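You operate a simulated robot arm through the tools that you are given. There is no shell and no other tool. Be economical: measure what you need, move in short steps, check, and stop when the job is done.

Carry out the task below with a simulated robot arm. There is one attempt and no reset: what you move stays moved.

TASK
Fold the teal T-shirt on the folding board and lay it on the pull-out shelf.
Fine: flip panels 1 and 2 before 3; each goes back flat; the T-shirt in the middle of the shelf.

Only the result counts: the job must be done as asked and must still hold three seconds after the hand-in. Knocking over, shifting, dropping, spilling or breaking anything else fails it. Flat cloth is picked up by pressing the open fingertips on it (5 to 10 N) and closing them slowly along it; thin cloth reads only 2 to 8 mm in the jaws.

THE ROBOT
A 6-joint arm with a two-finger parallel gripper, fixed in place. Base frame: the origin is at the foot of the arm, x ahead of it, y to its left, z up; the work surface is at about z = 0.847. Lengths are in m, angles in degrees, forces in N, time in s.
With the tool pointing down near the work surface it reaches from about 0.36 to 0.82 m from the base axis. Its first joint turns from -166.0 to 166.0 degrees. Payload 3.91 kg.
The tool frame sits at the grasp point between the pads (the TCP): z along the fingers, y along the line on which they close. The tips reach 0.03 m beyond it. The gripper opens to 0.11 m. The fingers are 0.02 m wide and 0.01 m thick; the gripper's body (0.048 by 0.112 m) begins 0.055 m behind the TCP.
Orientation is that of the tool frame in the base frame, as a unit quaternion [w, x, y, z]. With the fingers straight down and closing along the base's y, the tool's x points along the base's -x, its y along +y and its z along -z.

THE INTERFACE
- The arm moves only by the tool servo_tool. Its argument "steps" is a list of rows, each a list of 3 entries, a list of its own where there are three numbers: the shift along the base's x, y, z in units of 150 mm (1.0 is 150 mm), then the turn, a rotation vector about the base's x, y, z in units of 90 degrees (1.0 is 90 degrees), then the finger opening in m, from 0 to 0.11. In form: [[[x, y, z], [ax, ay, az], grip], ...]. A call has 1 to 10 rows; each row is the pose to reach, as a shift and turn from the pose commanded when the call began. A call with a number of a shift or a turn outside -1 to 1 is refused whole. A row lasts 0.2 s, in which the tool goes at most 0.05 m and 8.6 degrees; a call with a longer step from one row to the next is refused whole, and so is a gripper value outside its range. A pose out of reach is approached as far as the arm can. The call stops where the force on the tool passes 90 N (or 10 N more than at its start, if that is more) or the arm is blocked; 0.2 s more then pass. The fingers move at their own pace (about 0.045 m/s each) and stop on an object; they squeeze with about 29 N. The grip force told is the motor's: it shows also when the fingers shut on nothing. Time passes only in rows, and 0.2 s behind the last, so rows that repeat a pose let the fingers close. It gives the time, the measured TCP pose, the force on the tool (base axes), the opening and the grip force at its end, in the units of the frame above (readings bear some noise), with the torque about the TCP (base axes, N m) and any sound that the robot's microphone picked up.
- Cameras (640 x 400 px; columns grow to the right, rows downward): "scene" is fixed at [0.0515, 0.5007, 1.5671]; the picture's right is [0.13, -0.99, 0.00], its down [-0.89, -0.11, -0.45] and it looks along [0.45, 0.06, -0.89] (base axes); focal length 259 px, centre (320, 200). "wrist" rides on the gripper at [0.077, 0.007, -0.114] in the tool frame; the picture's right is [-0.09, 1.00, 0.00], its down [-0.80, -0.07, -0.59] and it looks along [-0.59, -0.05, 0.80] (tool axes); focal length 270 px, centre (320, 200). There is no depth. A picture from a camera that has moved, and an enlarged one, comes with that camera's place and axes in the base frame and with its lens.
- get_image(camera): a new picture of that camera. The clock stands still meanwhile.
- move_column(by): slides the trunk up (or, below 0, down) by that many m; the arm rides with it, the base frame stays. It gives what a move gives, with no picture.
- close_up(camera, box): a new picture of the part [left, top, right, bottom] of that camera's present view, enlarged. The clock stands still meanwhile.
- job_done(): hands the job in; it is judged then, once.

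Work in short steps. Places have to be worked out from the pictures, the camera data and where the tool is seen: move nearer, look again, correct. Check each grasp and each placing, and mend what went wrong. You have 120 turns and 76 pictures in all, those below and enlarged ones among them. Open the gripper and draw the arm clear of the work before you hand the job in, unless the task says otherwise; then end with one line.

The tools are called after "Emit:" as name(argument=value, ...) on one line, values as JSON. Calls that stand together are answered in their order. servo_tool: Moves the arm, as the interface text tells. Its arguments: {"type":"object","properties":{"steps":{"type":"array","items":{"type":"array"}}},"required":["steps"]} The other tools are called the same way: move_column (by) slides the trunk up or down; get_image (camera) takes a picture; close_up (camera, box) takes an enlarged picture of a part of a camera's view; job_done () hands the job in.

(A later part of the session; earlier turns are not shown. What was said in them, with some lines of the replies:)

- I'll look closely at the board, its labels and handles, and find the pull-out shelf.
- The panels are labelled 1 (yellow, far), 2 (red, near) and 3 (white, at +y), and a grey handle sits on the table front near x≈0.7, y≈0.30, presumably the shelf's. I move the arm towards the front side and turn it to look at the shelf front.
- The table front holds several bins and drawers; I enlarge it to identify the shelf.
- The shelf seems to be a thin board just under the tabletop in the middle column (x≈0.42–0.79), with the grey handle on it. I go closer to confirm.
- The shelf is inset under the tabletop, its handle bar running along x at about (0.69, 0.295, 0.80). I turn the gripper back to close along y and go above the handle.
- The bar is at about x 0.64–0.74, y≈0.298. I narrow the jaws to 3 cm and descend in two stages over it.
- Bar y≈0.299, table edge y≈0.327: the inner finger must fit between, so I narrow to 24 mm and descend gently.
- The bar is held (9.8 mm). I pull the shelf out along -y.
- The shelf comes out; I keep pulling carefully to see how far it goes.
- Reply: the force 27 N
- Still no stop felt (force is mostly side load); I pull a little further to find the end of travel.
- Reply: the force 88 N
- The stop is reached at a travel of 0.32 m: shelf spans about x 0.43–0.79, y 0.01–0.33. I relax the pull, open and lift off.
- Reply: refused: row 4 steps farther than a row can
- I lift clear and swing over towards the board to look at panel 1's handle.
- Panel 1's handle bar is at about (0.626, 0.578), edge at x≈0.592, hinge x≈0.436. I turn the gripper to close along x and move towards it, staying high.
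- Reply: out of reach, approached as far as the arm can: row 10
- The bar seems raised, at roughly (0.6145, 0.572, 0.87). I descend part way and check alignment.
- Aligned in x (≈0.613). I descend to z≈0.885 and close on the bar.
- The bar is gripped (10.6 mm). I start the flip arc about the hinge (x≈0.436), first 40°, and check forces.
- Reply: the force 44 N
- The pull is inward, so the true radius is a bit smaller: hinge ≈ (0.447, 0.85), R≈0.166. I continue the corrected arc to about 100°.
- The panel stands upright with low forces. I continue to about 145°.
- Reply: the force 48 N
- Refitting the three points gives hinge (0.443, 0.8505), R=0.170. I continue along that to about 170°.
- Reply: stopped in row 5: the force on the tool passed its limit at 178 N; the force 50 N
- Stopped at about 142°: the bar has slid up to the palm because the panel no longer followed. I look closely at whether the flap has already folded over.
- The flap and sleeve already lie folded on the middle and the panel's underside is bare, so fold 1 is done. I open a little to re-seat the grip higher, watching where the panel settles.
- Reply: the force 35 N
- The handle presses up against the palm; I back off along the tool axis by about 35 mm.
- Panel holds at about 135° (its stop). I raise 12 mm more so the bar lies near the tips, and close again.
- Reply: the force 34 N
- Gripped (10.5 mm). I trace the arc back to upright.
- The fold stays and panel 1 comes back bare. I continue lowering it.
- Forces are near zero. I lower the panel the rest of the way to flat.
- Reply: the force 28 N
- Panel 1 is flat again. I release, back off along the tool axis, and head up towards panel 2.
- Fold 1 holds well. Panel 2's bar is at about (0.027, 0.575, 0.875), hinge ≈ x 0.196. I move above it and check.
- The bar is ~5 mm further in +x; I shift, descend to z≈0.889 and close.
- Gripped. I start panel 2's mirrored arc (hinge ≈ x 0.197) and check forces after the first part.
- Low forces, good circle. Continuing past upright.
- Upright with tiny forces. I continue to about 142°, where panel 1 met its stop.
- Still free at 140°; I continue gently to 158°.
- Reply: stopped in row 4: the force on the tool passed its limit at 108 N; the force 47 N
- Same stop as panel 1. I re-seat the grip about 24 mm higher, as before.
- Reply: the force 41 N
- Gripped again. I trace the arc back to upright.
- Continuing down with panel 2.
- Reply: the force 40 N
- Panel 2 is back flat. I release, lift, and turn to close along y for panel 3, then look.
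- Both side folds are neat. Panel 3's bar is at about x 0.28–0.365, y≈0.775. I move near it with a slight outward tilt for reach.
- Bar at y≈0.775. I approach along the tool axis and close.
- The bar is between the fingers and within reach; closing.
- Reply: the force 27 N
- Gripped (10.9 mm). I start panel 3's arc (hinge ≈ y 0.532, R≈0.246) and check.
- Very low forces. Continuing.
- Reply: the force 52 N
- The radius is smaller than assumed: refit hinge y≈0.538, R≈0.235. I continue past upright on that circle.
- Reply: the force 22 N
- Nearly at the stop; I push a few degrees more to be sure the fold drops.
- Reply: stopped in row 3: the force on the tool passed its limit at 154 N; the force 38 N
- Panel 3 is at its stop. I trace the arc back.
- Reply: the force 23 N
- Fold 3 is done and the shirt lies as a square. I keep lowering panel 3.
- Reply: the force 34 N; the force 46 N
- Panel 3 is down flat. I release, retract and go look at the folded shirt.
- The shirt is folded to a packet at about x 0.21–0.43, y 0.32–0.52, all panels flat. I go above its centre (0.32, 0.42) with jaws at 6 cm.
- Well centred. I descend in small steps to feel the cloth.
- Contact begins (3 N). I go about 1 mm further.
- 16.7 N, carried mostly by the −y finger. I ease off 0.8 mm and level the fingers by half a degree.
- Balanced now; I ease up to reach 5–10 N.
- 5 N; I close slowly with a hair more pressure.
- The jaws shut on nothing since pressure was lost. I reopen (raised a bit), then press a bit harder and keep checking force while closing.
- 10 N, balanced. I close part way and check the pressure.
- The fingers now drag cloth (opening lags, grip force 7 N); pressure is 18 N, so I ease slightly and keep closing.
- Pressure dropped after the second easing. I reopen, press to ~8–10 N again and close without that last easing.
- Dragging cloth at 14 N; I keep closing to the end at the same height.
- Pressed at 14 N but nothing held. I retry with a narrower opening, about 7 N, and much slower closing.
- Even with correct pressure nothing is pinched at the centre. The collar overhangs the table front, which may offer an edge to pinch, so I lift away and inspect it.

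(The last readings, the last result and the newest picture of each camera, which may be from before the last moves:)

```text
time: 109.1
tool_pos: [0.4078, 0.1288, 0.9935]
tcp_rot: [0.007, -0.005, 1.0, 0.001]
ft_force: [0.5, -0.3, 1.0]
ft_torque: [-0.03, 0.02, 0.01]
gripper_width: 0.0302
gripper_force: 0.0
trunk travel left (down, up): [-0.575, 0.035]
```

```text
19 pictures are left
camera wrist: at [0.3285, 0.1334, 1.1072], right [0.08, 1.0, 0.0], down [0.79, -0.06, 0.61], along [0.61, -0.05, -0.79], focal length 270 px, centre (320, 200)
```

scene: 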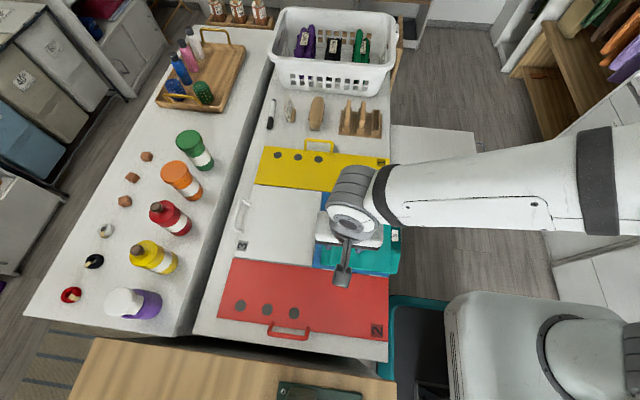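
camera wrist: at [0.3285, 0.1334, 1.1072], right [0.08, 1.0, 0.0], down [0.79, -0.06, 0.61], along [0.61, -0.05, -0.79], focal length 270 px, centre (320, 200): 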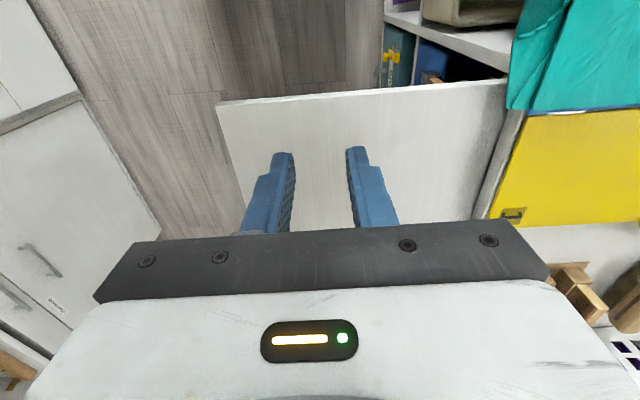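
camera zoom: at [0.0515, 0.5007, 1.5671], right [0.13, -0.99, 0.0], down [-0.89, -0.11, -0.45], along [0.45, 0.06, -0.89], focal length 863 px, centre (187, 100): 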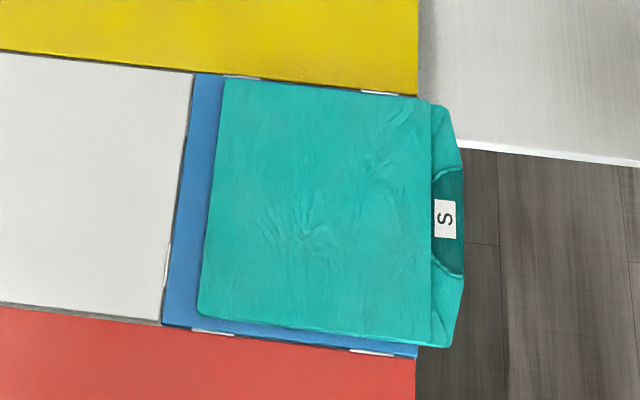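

Very clear: the whole packet overhangs the table edge by about 1 cm, the collar by about 4 cm. I'll pinch all layers there from the front, tool pitched 30° below horizontal. First I tilt the tool in free space.

Emit:
servo_tool(steps=[[[0, 0, 0], [0.09, 0, 0], 0.03], [[0, 0, 0], [0.18, 0, 0], 0.03], [[0, 0, 0], [0.27, 0, 0], 0.03], [[0, 0, 0], [0.36, 0, 0], 0.03], [[0, 0, 0], [0.45, 0, 0], 0.03], [[0, 0, 0], [0.54, 0, 0], 0.03], [[0, 0, 0], [0.62, 0, 0], 0.03], [[0, 0, 0], [0.667, 0, 0], 0.03]])

Emit:
servo_tool(steps=[[[-0.1, 0.1, -0.1], [0, 0, 0.08], 0.03], [[-0.2, 0.2, -0.2], [0, 0, 0.16], 0.03], [[-0.3, 0.3, -0.3], [0, 0, 0.222], 0.03], [[-0.4, 0.4, -0.4], [0, 0, 0.222], 0.03], [[-0.42, 0.5, -0.55], [0, 0, 0.222], 0.03]])

Emit:
get_image(camera="wrist")

```text
time: 110.9
tool_pos: [0.4061, 0.1286, 0.9942]
tcp_rot: [0.009, 0.001, 0.865, 0.501]
ft_force: [0.4, 0.4, 0.1]
ft_torque: [0.01, 0.02, 0.0]
gripper_width: 0.03
gripper_force: 0.1
trunk travel left (down, up): [-0.575, 0.035]
```

```text
time: 112.1
tool_pos: [0.3429, 0.2019, 0.9127]
tcp_rot: [-0.077, -0.15, 0.853, 0.494]
ft_force: [0.1, 0.5, -0.2]
ft_torque: [-0.02, 0.04, 0.0]
gripper_width: 0.0298
gripper_force: 0.0
trunk travel left (down, up): [-0.575, 0.035]
```

```text
18 pictures are left
camera wrist: at [0.302, 0.0841, 0.9748], right [-0.1, 0.49, 0.86], down [0.93, -0.25, 0.25], along [0.34, 0.83, -0.44], focal length 270 px, centre (320, 200)
```

wrist: 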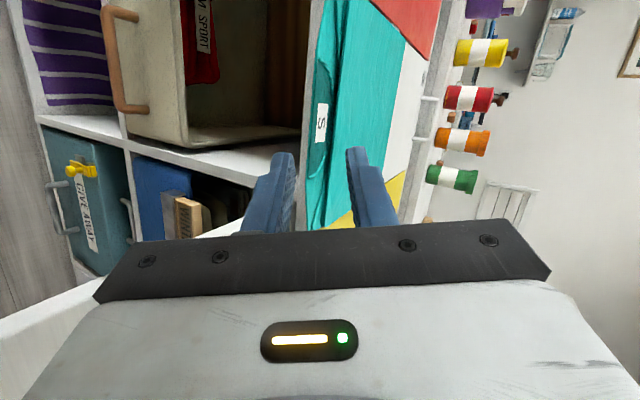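

Reachable. I go to the staging point just in front of the edge, at z≈0.864, and look.

Emit:
servo_tool(steps=[[[0, 0.1, -0.1], [0, 0, 0], 0.036], [[0.01, 0.2, -0.2], [0, 0, 0], 0.036], [[0.02, 0.29, -0.32], [0, 0, 0], 0.036]])

Emit:
close_up(camera="wrist", box=[220, 60, 440, 240])

```text
time: 112.9
tool_pos: [0.3474, 0.2482, 0.8613]
tcp_rot: [-0.077, -0.15, 0.853, 0.494]
ft_force: [0.4, 0.3, 0.3]
ft_torque: [0.02, 0.01, 0.03]
gripper_width: 0.0358
gripper_force: 0.1
trunk travel left (down, up): [-0.575, 0.035]
```

```text
2.22 times, centred on (330, 150) of wrist
camera zoom: at [0.306, 0.1299, 0.9233], right [-0.1, 0.49, 0.86], down [0.93, -0.25, 0.25], along [0.34, 0.83, -0.44], focal length 601 px, centre (298, 311)
```

zoom: 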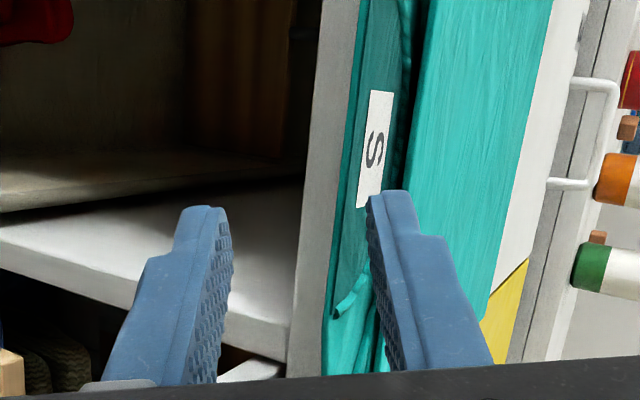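

The collar edge at z≈0.85 lies between the fingers' heights. I advance 3 cm and check.

Emit:
servo_tool(steps=[[[-0.03, 0.08, 0.01], [0, 0, 0], 0.036], [[-0.05, 0.14, 0.015], [0, 0, 0], 0.036], [[-0.07, 0.2, 0.02], [0, 0, 0], 0.036]])

Emit:
close_up(camera="wrist", box=[220, 60, 440, 240])

```text
time: 113.7
tool_pos: [0.3361, 0.2763, 0.8658]
tcp_rot: [-0.078, -0.149, 0.853, 0.493]
ft_force: [0.4, -0.1, 0.2]
ft_torque: [0.02, 0.04, 0.01]
gripper_width: 0.0361
gripper_force: 0.0
trunk travel left (down, up): [-0.575, 0.035]
```

```text
2.22 times, centred on (330, 150) of wrist
camera zoom: at [0.2946, 0.1585, 0.9274], right [-0.1, 0.49, 0.86], down [0.93, -0.25, 0.25], along [0.34, 0.83, -0.44], focal length 601 px, centre (298, 311)
```

zoom: 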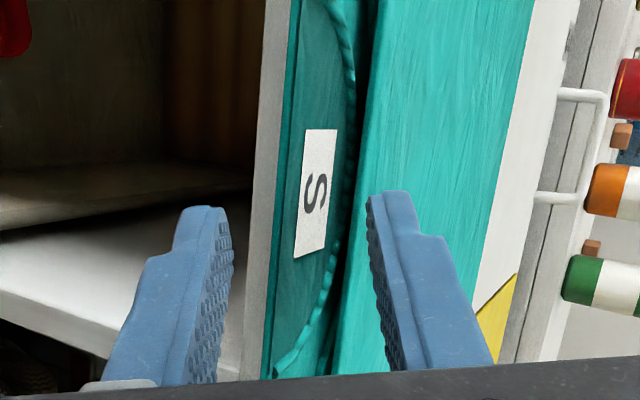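

Good: the edge enters between the fingers. I advance to y≈0.299.

Emit:
servo_tool(steps=[[[-0.025, 0.07, 0], [0, 0, 0], 0.036], [[-0.05, 0.15, 0], [0, 0, 0], 0.036]])

Emit:
close_up(camera="wrist", box=[220, 60, 440, 240])

```text
time: 114.3
tool_pos: [0.3284, 0.2997, 0.8665]
tcp_rot: [-0.077, -0.15, 0.853, 0.494]
ft_force: [-0.4, 0.3, -1.1]
ft_torque: [-0.01, 0.02, 0.0]
gripper_width: 0.036
gripper_force: 0.0
trunk travel left (down, up): [-0.575, 0.035]
```

```text
2.22 times, centred on (330, 150) of wrist
camera zoom: at [0.2866, 0.1816, 0.9289], right [-0.1, 0.5, 0.86], down [0.93, -0.25, 0.25], along [0.34, 0.83, -0.44], focal length 601 px, centre (298, 311)
```

zoom: 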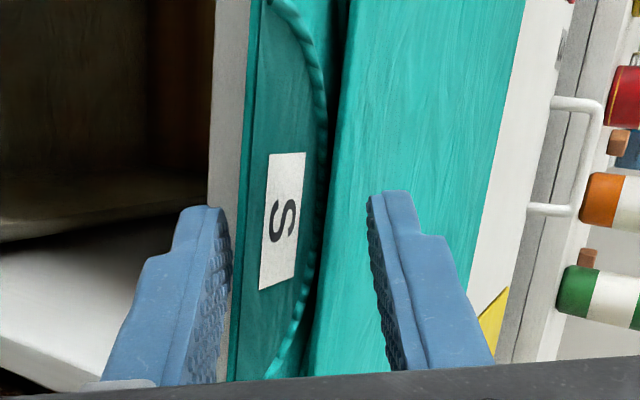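

The stack edge is between the pads. I close.

Emit:
servo_tool(steps=[[[0, 0, 0], [0, 0, 0], 0.028], [[0, 0, 0], [0, 0, 0], 0.022], [[0, 0, 0], [0, 0, 0], 0.016], [[0, 0, 0], [0, 0, 0], 0.01], [[0, 0, 0], [0, 0, 0], 0.004], [[0, 0, 0], [0, 0, 0], 0.0], [[0, 0, 0], [0, 0, 0], 0.0]])

Emit:
close_up(camera="wrist", box=[220, 60, 440, 240])

```text
time: 115.9
tool_pos: [0.3278, 0.2985, 0.8665]
tcp_rot: [-0.078, -0.15, 0.853, 0.494]
ft_force: [0.0, 0.2, 2.9]
ft_torque: [0.76, 0.48, -0.07]
gripper_width: 0.0261
gripper_force: 28.9
trunk travel left (down, up): [-0.575, 0.035]
```

```text
2.22 times, centred on (330, 150) of wrist
camera zoom: at [0.2868, 0.1811, 0.9291], right [-0.1, 0.49, 0.86], down [0.93, -0.25, 0.25], along [0.34, 0.83, -0.44], focal length 601 px, centre (298, 311)
```

zoom: 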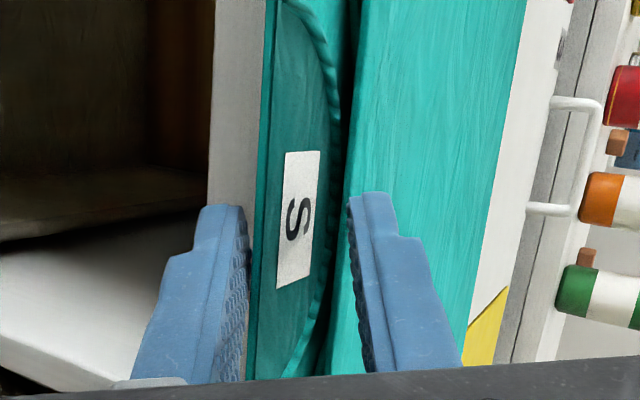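

The packet is stiff: gripped diagonally at 26 mm, which is a poor hold. I open, back off, and level the tool to nearly horizontal for a flat pinch.

Emit:
servo_tool(steps=[[[0, 0, 0], [0, 0, 0], 0.036], [[0, 0, 0], [0, 0, 0], 0.04], [[0.02, -0.07, 0], [0, 0, 0], 0.04], [[0.05, -0.15, 0], [0, 0, 0], 0.04], [[0.1, -0.3, 0], [0, 0, 0], 0.04], [[0.15, -0.4, 0], [0.07, 0.025, 0], 0.04], [[0.15, -0.4, 0], [0.14, 0.05, 0], 0.04], [[0.15, -0.4, 0], [0.2, 0.073, 0], 0.04], [[0.15, -0.4, -0.03], [0.261, 0.095, 0], 0.04]])

Emit:
get_image(camera="wrist")

Emit:
close_up(camera="scene", box=[290, 170, 430, 290])

```text
time: 117.9
tool_pos: [0.3514, 0.2392, 0.8631]
tcp_rot: [-0.109, -0.125, 0.726, 0.667]
ft_force: [0.3, 0.4, -0.3]
ft_torque: [0.04, 0.03, 0.02]
gripper_width: 0.0402
gripper_force: 0.1
trunk travel left (down, up): [-0.575, 0.035]
```

```text
13 pictures are left
camera wrist: at [0.3159, 0.1054, 0.8782], right [0.05, 0.11, 0.99], down [0.95, -0.3, -0.01], along [0.3, 0.95, -0.12], focal length 270 px, centre (320, 200)
```

wrist: 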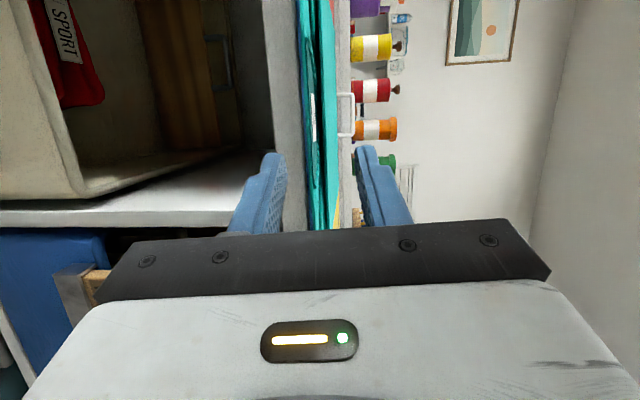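

```text
3.33 times, centred on (360, 230) of scene
camera zoom: at [0.0515, 0.5007, 1.5671], right [0.13, -0.99, 0.0], down [-0.89, -0.11, -0.45], along [0.45, 0.06, -0.89], focal length 863 px, centre (187, 100)
```

zoom: 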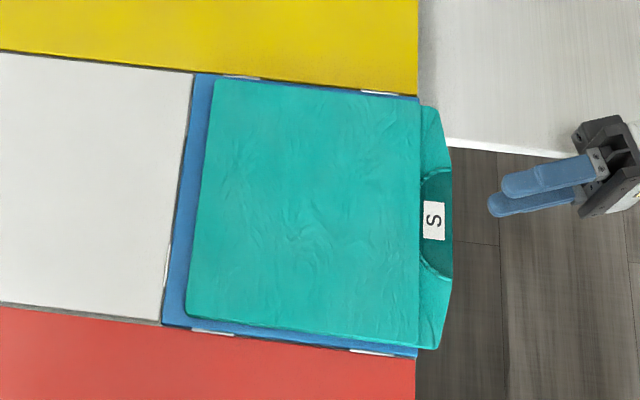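

The packet slid back ~1 cm but the collar still overhangs by ~3 cm. With the tool level I advance over the collar and close flat on it.

Emit:
servo_tool(steps=[[[-0.04, 0.11, -0.04], [0, 0, 0], 0.04], [[-0.08, 0.22, -0.045], [0, 0, 0], 0.04], [[-0.11, 0.3, -0.045], [0, 0, 0], 0.04], [[-0.138, 0.375, -0.045], [0, 0, 0], 0.04]])

Emit:
servo_tool(steps=[[[0, 0, 0], [0, 0, 0], 0.03], [[0, 0, 0], [0, 0, 0], 0.022], [[0, 0, 0], [0, 0, 0], 0.014], [[0, 0, 0], [0, 0, 0], 0.006], [[0, 0, 0], [0, 0, 0], 0.0], [[0, 0, 0], [0, 0, 0], 0.0]])

Emit:
close_up(camera="wrist", box=[220, 60, 440, 240])

```text
time: 118.9
tool_pos: [0.3307, 0.296, 0.8545]
tcp_rot: [-0.108, -0.126, 0.726, 0.667]
ft_force: [0.0, 0.1, 0.0]
ft_torque: [-0.02, 0.0, 0.0]
gripper_width: 0.0398
gripper_force: 0.1
trunk travel left (down, up): [-0.575, 0.035]
```

```text
time: 120.3
tool_pos: [0.3294, 0.2958, 0.8556]
tcp_rot: [-0.108, -0.126, 0.726, 0.667]
ft_force: [-0.2, 0.8, 3.5]
ft_torque: [0.71, 0.63, -0.02]
gripper_width: 0.0146
gripper_force: 29.2
trunk travel left (down, up): [-0.575, 0.035]
```

```text
2.22 times, centred on (330, 150) of wrist
camera zoom: at [0.2945, 0.1618, 0.8715], right [0.05, 0.11, 0.99], down [0.95, -0.3, -0.01], along [0.3, 0.95, -0.12], focal length 601 px, centre (298, 311)
```

zoom: 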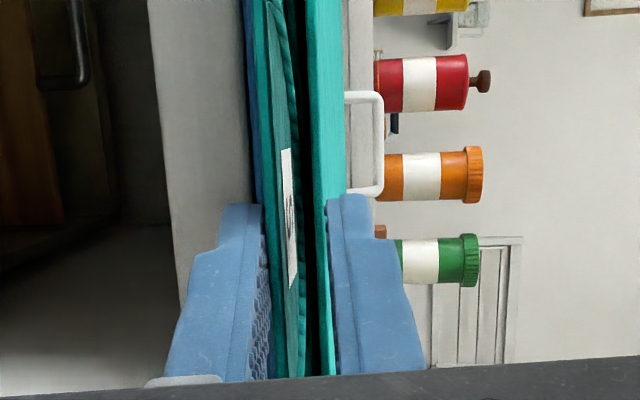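

Held flat at 14.6 mm, all layers between the pads. I lift gently by 3 cm while drawing slightly outward and check.

Emit:
servo_tool(steps=[[[0, -0.03, 0.03], [0, 0, 0], 0], [[0, -0.06, 0.07], [0, 0, 0], 0], [[0, -0.1, 0.12], [0, 0, 0], 0], [[0, -0.15, 0.18], [0, 0, 0], 0], [[0, -0.2, 0.24], [0, 0, 0], 0]])

Emit:
get_image(camera="scene")

```text
time: 121.5
tool_pos: [0.332, 0.2654, 0.8917]
tcp_rot: [-0.108, -0.126, 0.727, 0.667]
ft_force: [0.2, -0.9, -1.3]
ft_torque: [-0.18, -0.05, -0.01]
gripper_width: 0.0127
gripper_force: 29.5
trunk travel left (down, up): [-0.575, 0.035]
```

```text
10 pictures are left
```

scene: 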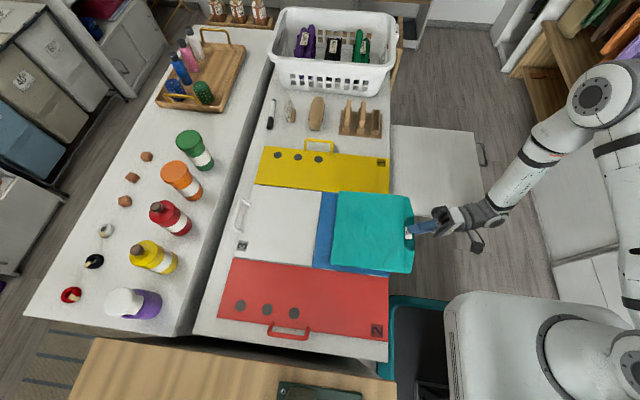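

The packet lifts level as a block (weight ≈1.3 N). I carry it diagonally toward the shelf centre, target TCP ≈ (0.614, 0.058).

Emit:
servo_tool(steps=[[[0.02, -0.05, 0.12], [0, 0, 0], 0], [[0.1, -0.1, 0.22], [0, 0, 0], 0], [[0.22, -0.18, 0.3], [0, 0, 0], 0], [[0.34, -0.27, 0.33], [0, 0, 0], 0], [[0.46, -0.36, 0.33], [0, 0, 0], 0], [[0.58, -0.45, 0.33], [0, 0, 0], 0], [[0.7, -0.54, 0.33], [0, 0, 0], 0], [[0.82, -0.63, 0.33], [0, 0, 0], 0], [[0.92, -0.7, 0.33], [0, 0, 0], 0], [[0.98, -0.74, 0.33], [0, 0, 0], 0]])

Emit:
servo_tool(steps=[[[0.1, -0.07, 0], [0, 0, 0], 0], [[0.22, -0.16, 0], [0, 0, 0], 0], [[0.34, -0.25, 0], [0, 0, 0], 0], [[0.46, -0.34, 0], [0, 0, 0], 0], [[0.58, -0.43, 0], [0, 0, 0], 0], [[0.7, -0.52, 0], [0, 0, 0], 0], [[0.8, -0.58, -0.05], [0, 0, 0], 0], [[0.88, -0.63, -0.1], [0, 0, 0], 0], [[0.9, -0.64, -0.15], [0, 0, 0], 0]])

Emit:
get_image(camera="scene")

```text
time: 123.7
tool_pos: [0.4776, 0.1532, 0.9404]
tcp_rot: [-0.108, -0.125, 0.727, 0.667]
ft_force: [0.2, 1.7, -2.2]
ft_torque: [-0.18, -0.06, 0.01]
gripper_width: 0.0125
gripper_force: 28.8
trunk travel left (down, up): [-0.575, 0.035]
```

```text
time: 125.7
tool_pos: [0.6147, 0.0594, 0.9192]
tcp_rot: [-0.109, -0.125, 0.726, 0.667]
ft_force: [-1.1, -0.3, -1.0]
ft_torque: [-0.15, -0.01, 0.01]
gripper_width: 0.0125
gripper_force: 29.1
trunk travel left (down, up): [-0.575, 0.035]
```

```text
9 pictures are left
```

scene: 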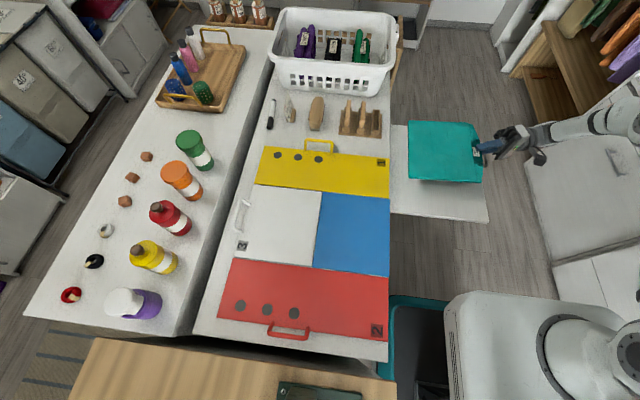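

The packet is nearly centred over the shelf. The palm would foul the shelf front if lowered level, so I pitch the tool down 15° (far edge lands first), shift x by 14 mm, and lower partway.

Emit:
servo_tool(steps=[[[0.03, 0, 0], [-0.04, -0.0145, 0], 0], [[0.06, 0, 0], [-0.08, -0.029, 0], 0], [[0.095, 0, 0], [-0.12, -0.0435, 0], 0], [[0.095, 0, 0], [-0.157, -0.057, 0], 0], [[0.095, 0, -0.08], [-0.157, -0.057, 0], 0], [[0.095, 0, -0.16], [-0.157, -0.057, 0], 0], [[0.095, 0, -0.23], [-0.157, -0.057, 0], 0]])

Emit:
get_image(camera="wrist")

```text
time: 127.3
tool_pos: [0.6271, 0.0579, 0.8846]
tcp_rot: [-0.089, -0.14, 0.808, 0.565]
ft_force: [1.3, -1.4, 3.2]
ft_torque: [0.81, 0.48, -0.06]
gripper_width: 0.0147
gripper_force: 29.3
trunk travel left (down, up): [-0.575, 0.035]
```

```text
8 pictures are left
camera wrist: at [0.5889, -0.0688, 0.9293], right [-0.04, 0.35, 0.94], down [0.95, -0.29, 0.15], along [0.32, 0.89, -0.32], focal length 270 px, centre (320, 200)
```

wrist: 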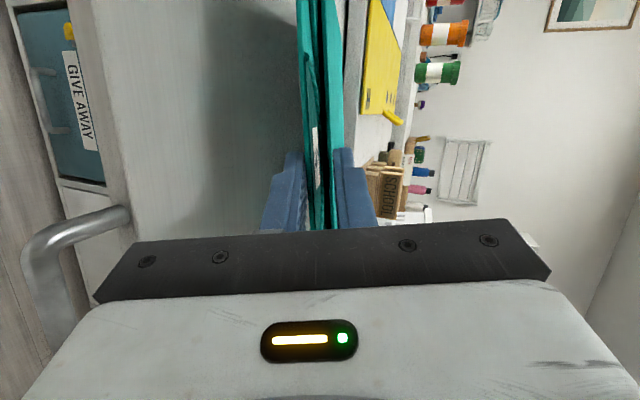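

The far edge has touched the shelf (3 N). I open slowly so that the near edge settles onto the lower finger, then lower.

Emit:
servo_tool(steps=[[[0, 0, 0], [0, 0, 0], 0.018], [[0, 0, 0], [0, 0, 0], 0.024], [[0, 0, 0], [0, 0, 0], 0.03], [[0, 0, 0], [0, 0, 0], 0.036], [[0, 0, 0], [0, 0, 0], 0.04], [[0, 0, -0.06], [0, 0, 0], 0.04], [[0, 0, -0.12], [0, 0, 0], 0.04], [[0, 0, -0.18], [0, 0, 0], 0.04]])

Emit:
get_image(camera="wrist")

```text
time: 129.1
tool_pos: [0.6262, 0.0572, 0.8567]
tcp_rot: [-0.09, -0.14, 0.808, 0.565]
ft_force: [0.4, -0.8, -0.2]
ft_torque: [-0.02, 0.01, 0.01]
gripper_width: 0.0404
gripper_force: 0.2
trunk travel left (down, up): [-0.575, 0.035]
```

```text
7 pictures are left
camera wrist: at [0.5881, -0.0688, 0.9006], right [-0.04, 0.35, 0.94], down [0.95, -0.29, 0.15], along [0.32, 0.89, -0.32], focal length 270 px, centre (320, 200)
```

wrist: 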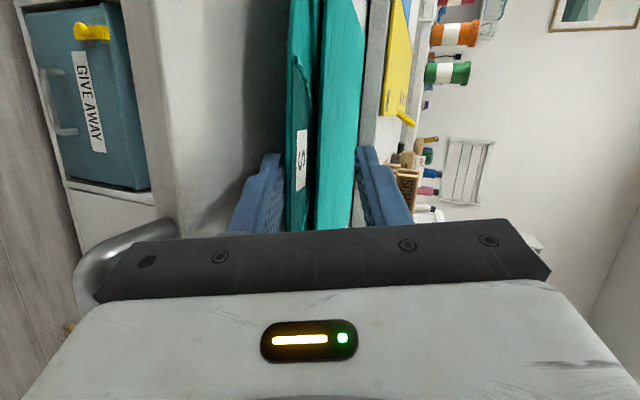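

Near edge now rests just above the shelf on the lower finger. I withdraw briskly backward to let it slip off.

Emit:
servo_tool(steps=[[[0.1, -0.29, 0], [0, 0, 0], 0.04], [[0.2, -0.58, 0], [0, 0, 0], 0.04], [[0.25, -0.7, 0.1], [0, 0, 0], 0.04], [[0.25, -0.7, 0.35], [0, 0, 0], 0.04]])

Emit:
get_image(camera="scene")

```text
time: 130.1
tool_pos: [0.6637, -0.0479, 0.9136]
tcp_rot: [-0.09, -0.141, 0.807, 0.566]
ft_force: [-0.7, 0.2, -0.2]
ft_torque: [0.01, -0.04, -0.02]
gripper_width: 0.0402
gripper_force: 0.2
trunk travel left (down, up): [-0.575, 0.035]
```

```text
6 pictures are left
```

scene: 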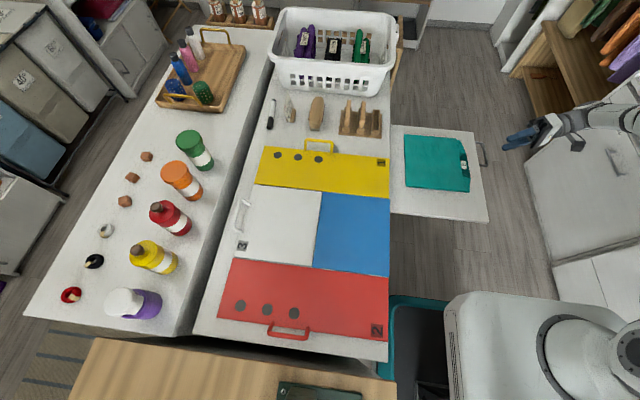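

The shirt lies flat on the shelf, about 2 cm off centre in +x. I'll nudge it with closed fingers from the +x side: first raise and turn the tool vertical.

Emit:
servo_tool(steps=[[[0, 0, 0.2], [-0.08, -0.029, 0], 0.02], [[0.05, 0, 0.4], [-0.16, -0.058, 0], 0.0], [[0.1, 0, 0.6], [-0.24, -0.087, 0], 0.0], [[0.15, 0.05, 0.6], [-0.32, -0.116, 0], 0.0], [[0.25, 0.1, 0.6], [-0.4, -0.145, 0], 0.0], [[0.35, 0.2, 0.6], [-0.48, -0.175, 0], 0.0], [[0.45, 0.4, 0.6], [-0.56, -0.204, 0], 0.0], [[0.55, 0.6, 0.6], [-0.64, -0.233, 0], 0.0], [[0.65, 0.8, 0.6], [-0.7, -0.255, 0], 0.0], [[0.72, 1, 0.6], [-0.731, -0.266, 0], 0.0]])

Emit:
servo_tool(steps=[[[0.03, 0.15, -0.2], [0, 0, 0], 0.0], [[0.06, 0.3, -0.4], [0, 0, 0], 0.0], [[0.09, 0.4, -0.55], [0, 0, 0], 0.0]])

Emit:
get_image(camera="wrist")

```text
time: 132.3
tool_pos: [0.7725, 0.1037, 0.9998]
tcp_rot: [0.008, -0.177, 0.984, 0.0]
ft_force: [0.0, -0.1, 0.0]
ft_torque: [0.01, 0.02, -0.02]
gripper_width: 0.0002
gripper_force: 29.1
trunk travel left (down, up): [-0.575, 0.035]
```

```text
time: 133.1
tool_pos: [0.7858, 0.163, 0.9152]
tcp_rot: [0.008, -0.178, 0.984, 0.001]
ft_force: [0.5, 0.0, -1.0]
ft_torque: [0.02, 0.0, -0.01]
gripper_width: 0.0
gripper_force: 28.9
trunk travel left (down, up): [-0.575, 0.035]
```

```text
5 pictures are left
camera wrist: at [0.7102, 0.1392, 1.0292], right [-0.27, 0.96, 0.0], down [0.77, 0.21, 0.61], along [0.59, 0.16, -0.79], focal length 270 px, centre (320, 200)
```

wrist: 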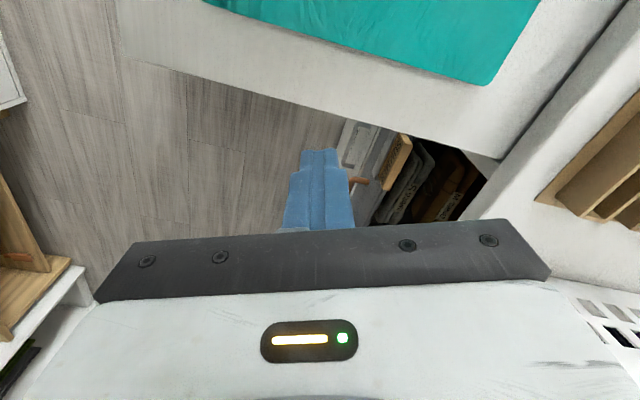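

Packet edge at x≈0.733, shelf edge ≈0.789: the margin (5.6 cm) should be about 7 cm. I descend in the gap at x≈0.762 and nudge to TCP x≈0.731.

Emit:
servo_tool(steps=[[[-0.1, 0, -0.15], [0, 0, 0], 0.0], [[-0.16, 0, -0.3], [0, 0, 0], 0.0], [[-0.16, 0, -0.4], [0, 0, 0], 0.0], [[-0.16, 0, -0.46], [0, 0, 0], 0.0], [[-0.16, 0, -0.5], [0, 0, 0], 0.0]])

```text
time: 134.3
tool_pos: [0.763, 0.1606, 0.8429]
tcp_rot: [0.008, -0.178, 0.984, 0.0]
ft_force: [-0.2, 0.2, 0.1]
ft_torque: [-0.01, 0.01, -0.03]
gripper_width: 0.0
gripper_force: 28.7
trunk travel left (down, up): [-0.575, 0.035]
```

Emit:
servo_tool(steps=[[[0, 0, -0.015], [0, 0, 0], 0.0], [[0, 0, -0.03], [0, 0, 0], 0.0], [[0, 0, -0.04], [0, 0, 0], 0.0]])

```text
time: 135.1
tool_pos: [0.762, 0.1625, 0.8408]
tcp_rot: [0.012, -0.178, 0.984, 0.002]
ft_force: [0.1, -5.1, 32.4]
ft_torque: [-0.2, 0.27, 0.07]
gripper_width: 0.0
gripper_force: 28.9
trunk travel left (down, up): [-0.575, 0.035]
```

The shelf top is at 0.811; I raise 2–3 mm above it and push slowly in −x.

Emit:
servo_tool(steps=[[[0, 0, 0.047], [0, 0, 0], 0.0], [[-0.04, 0, 0.047], [0, 0, 0], 0.0], [[-0.08, 0, 0.047], [0, 0, 0], 0.0], [[-0.12, 0, 0.047], [0, 0, 0], 0.0], [[-0.16, 0, 0.047], [0, 0, 0], 0.0], [[-0.2, 0, 0.047], [0, 0, 0], 0.0], [[-0.207, 0, 0.047], [0, 0, 0], 0.0]])

Emit:
get_image(camera="scene")

```text
time: 136.7
tool_pos: [0.7303, 0.163, 0.842]
tcp_rot: [0.008, -0.178, 0.984, 0.001]
ft_force: [0.2, -0.8, -1.1]
ft_torque: [0.0, -0.03, -0.05]
gripper_width: 0.0001
gripper_force: 29.4
trunk travel left (down, up): [-0.575, 0.035]
```

```text
4 pictures are left
```

scene: 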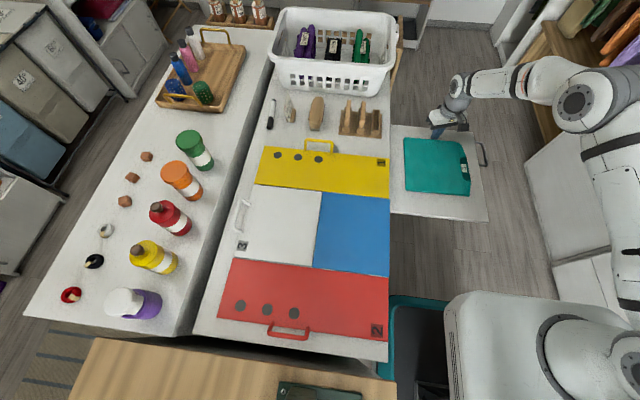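

Nearly centred: margins 6.0 cm far vs 8.5 cm near; y is centred. One more 12 mm nudge, then I lift away.

Emit:
servo_tool(steps=[[[-0.03, 0, 0], [0, 0, 0], 0.0], [[-0.06, 0, 0], [0, 0, 0], 0.0], [[-0.08, 0, 0], [0, 0, 0], 0.0], [[-0.06, 0, 0], [0, 0, 0], 0.0], [[0.0, 0, 0.05], [0, 0, 0], 0.0], [[0.05, 0, 0.3], [0, 0, 0], 0.0], [[0.05, 0, 0.6], [0, 0, 0], 0.02], [[0.0, -0.1, 0.9], [0, 0, 0], 0.05], [[-0.1, -0.3, 1], [0, 0, 0], 0.05], [[-0.2, -0.55, 1], [0, 0, 0], 0.05]])

Emit:
servo_tool(steps=[[[-0.05, -0.25, 0.2], [0, 0, 0], 0.05], [[-0.1, -0.5, 0.4], [0, 0, 0], 0.05], [[-0.15, -0.75, 0.5], [0, 0, 0], 0.05], [[-0.2, -1, 0.5], [0, 0, 0], 0.05]])

Emit:
get_image(camera="scene")

```text
time: 138.9
tool_pos: [0.6997, 0.0802, 0.9931]
tcp_rot: [0.009, -0.178, 0.984, 0.001]
ft_force: [0.5, -0.3, 0.2]
ft_torque: [0.02, 0.01, 0.01]
gripper_width: 0.0501
gripper_force: 0.0
trunk travel left (down, up): [-0.575, 0.035]
```

```text
time: 139.9
tool_pos: [0.6689, -0.0714, 1.0683]
tcp_rot: [0.009, -0.178, 0.984, 0.003]
ft_force: [0.2, -0.2, -1.0]
ft_torque: [-0.01, -0.01, 0.01]
gripper_width: 0.0503
gripper_force: 0.1
trunk travel left (down, up): [-0.575, 0.035]
```

```text
3 pictures are left
```

scene: 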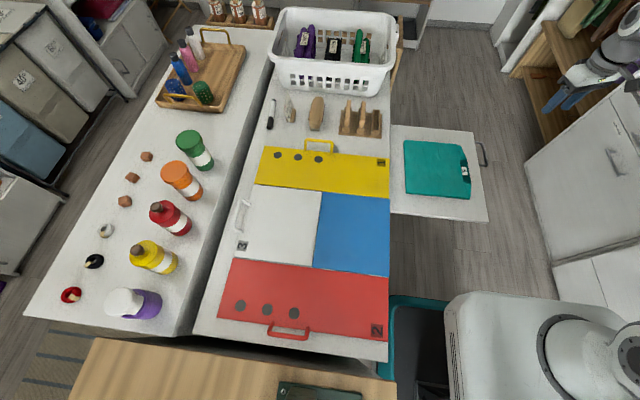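

The folded shirt lies centred on the shelf, all three panels are flat, nothing else has moved, and the open gripper is clear. I hand in.

Emit:
job_done()

```text
The job is handed in.
```

The teal T-shirt is folded (panels 1 and 2, then 3, each back flat) and lies in the middle of the pull-out shelf; the job is handed in.
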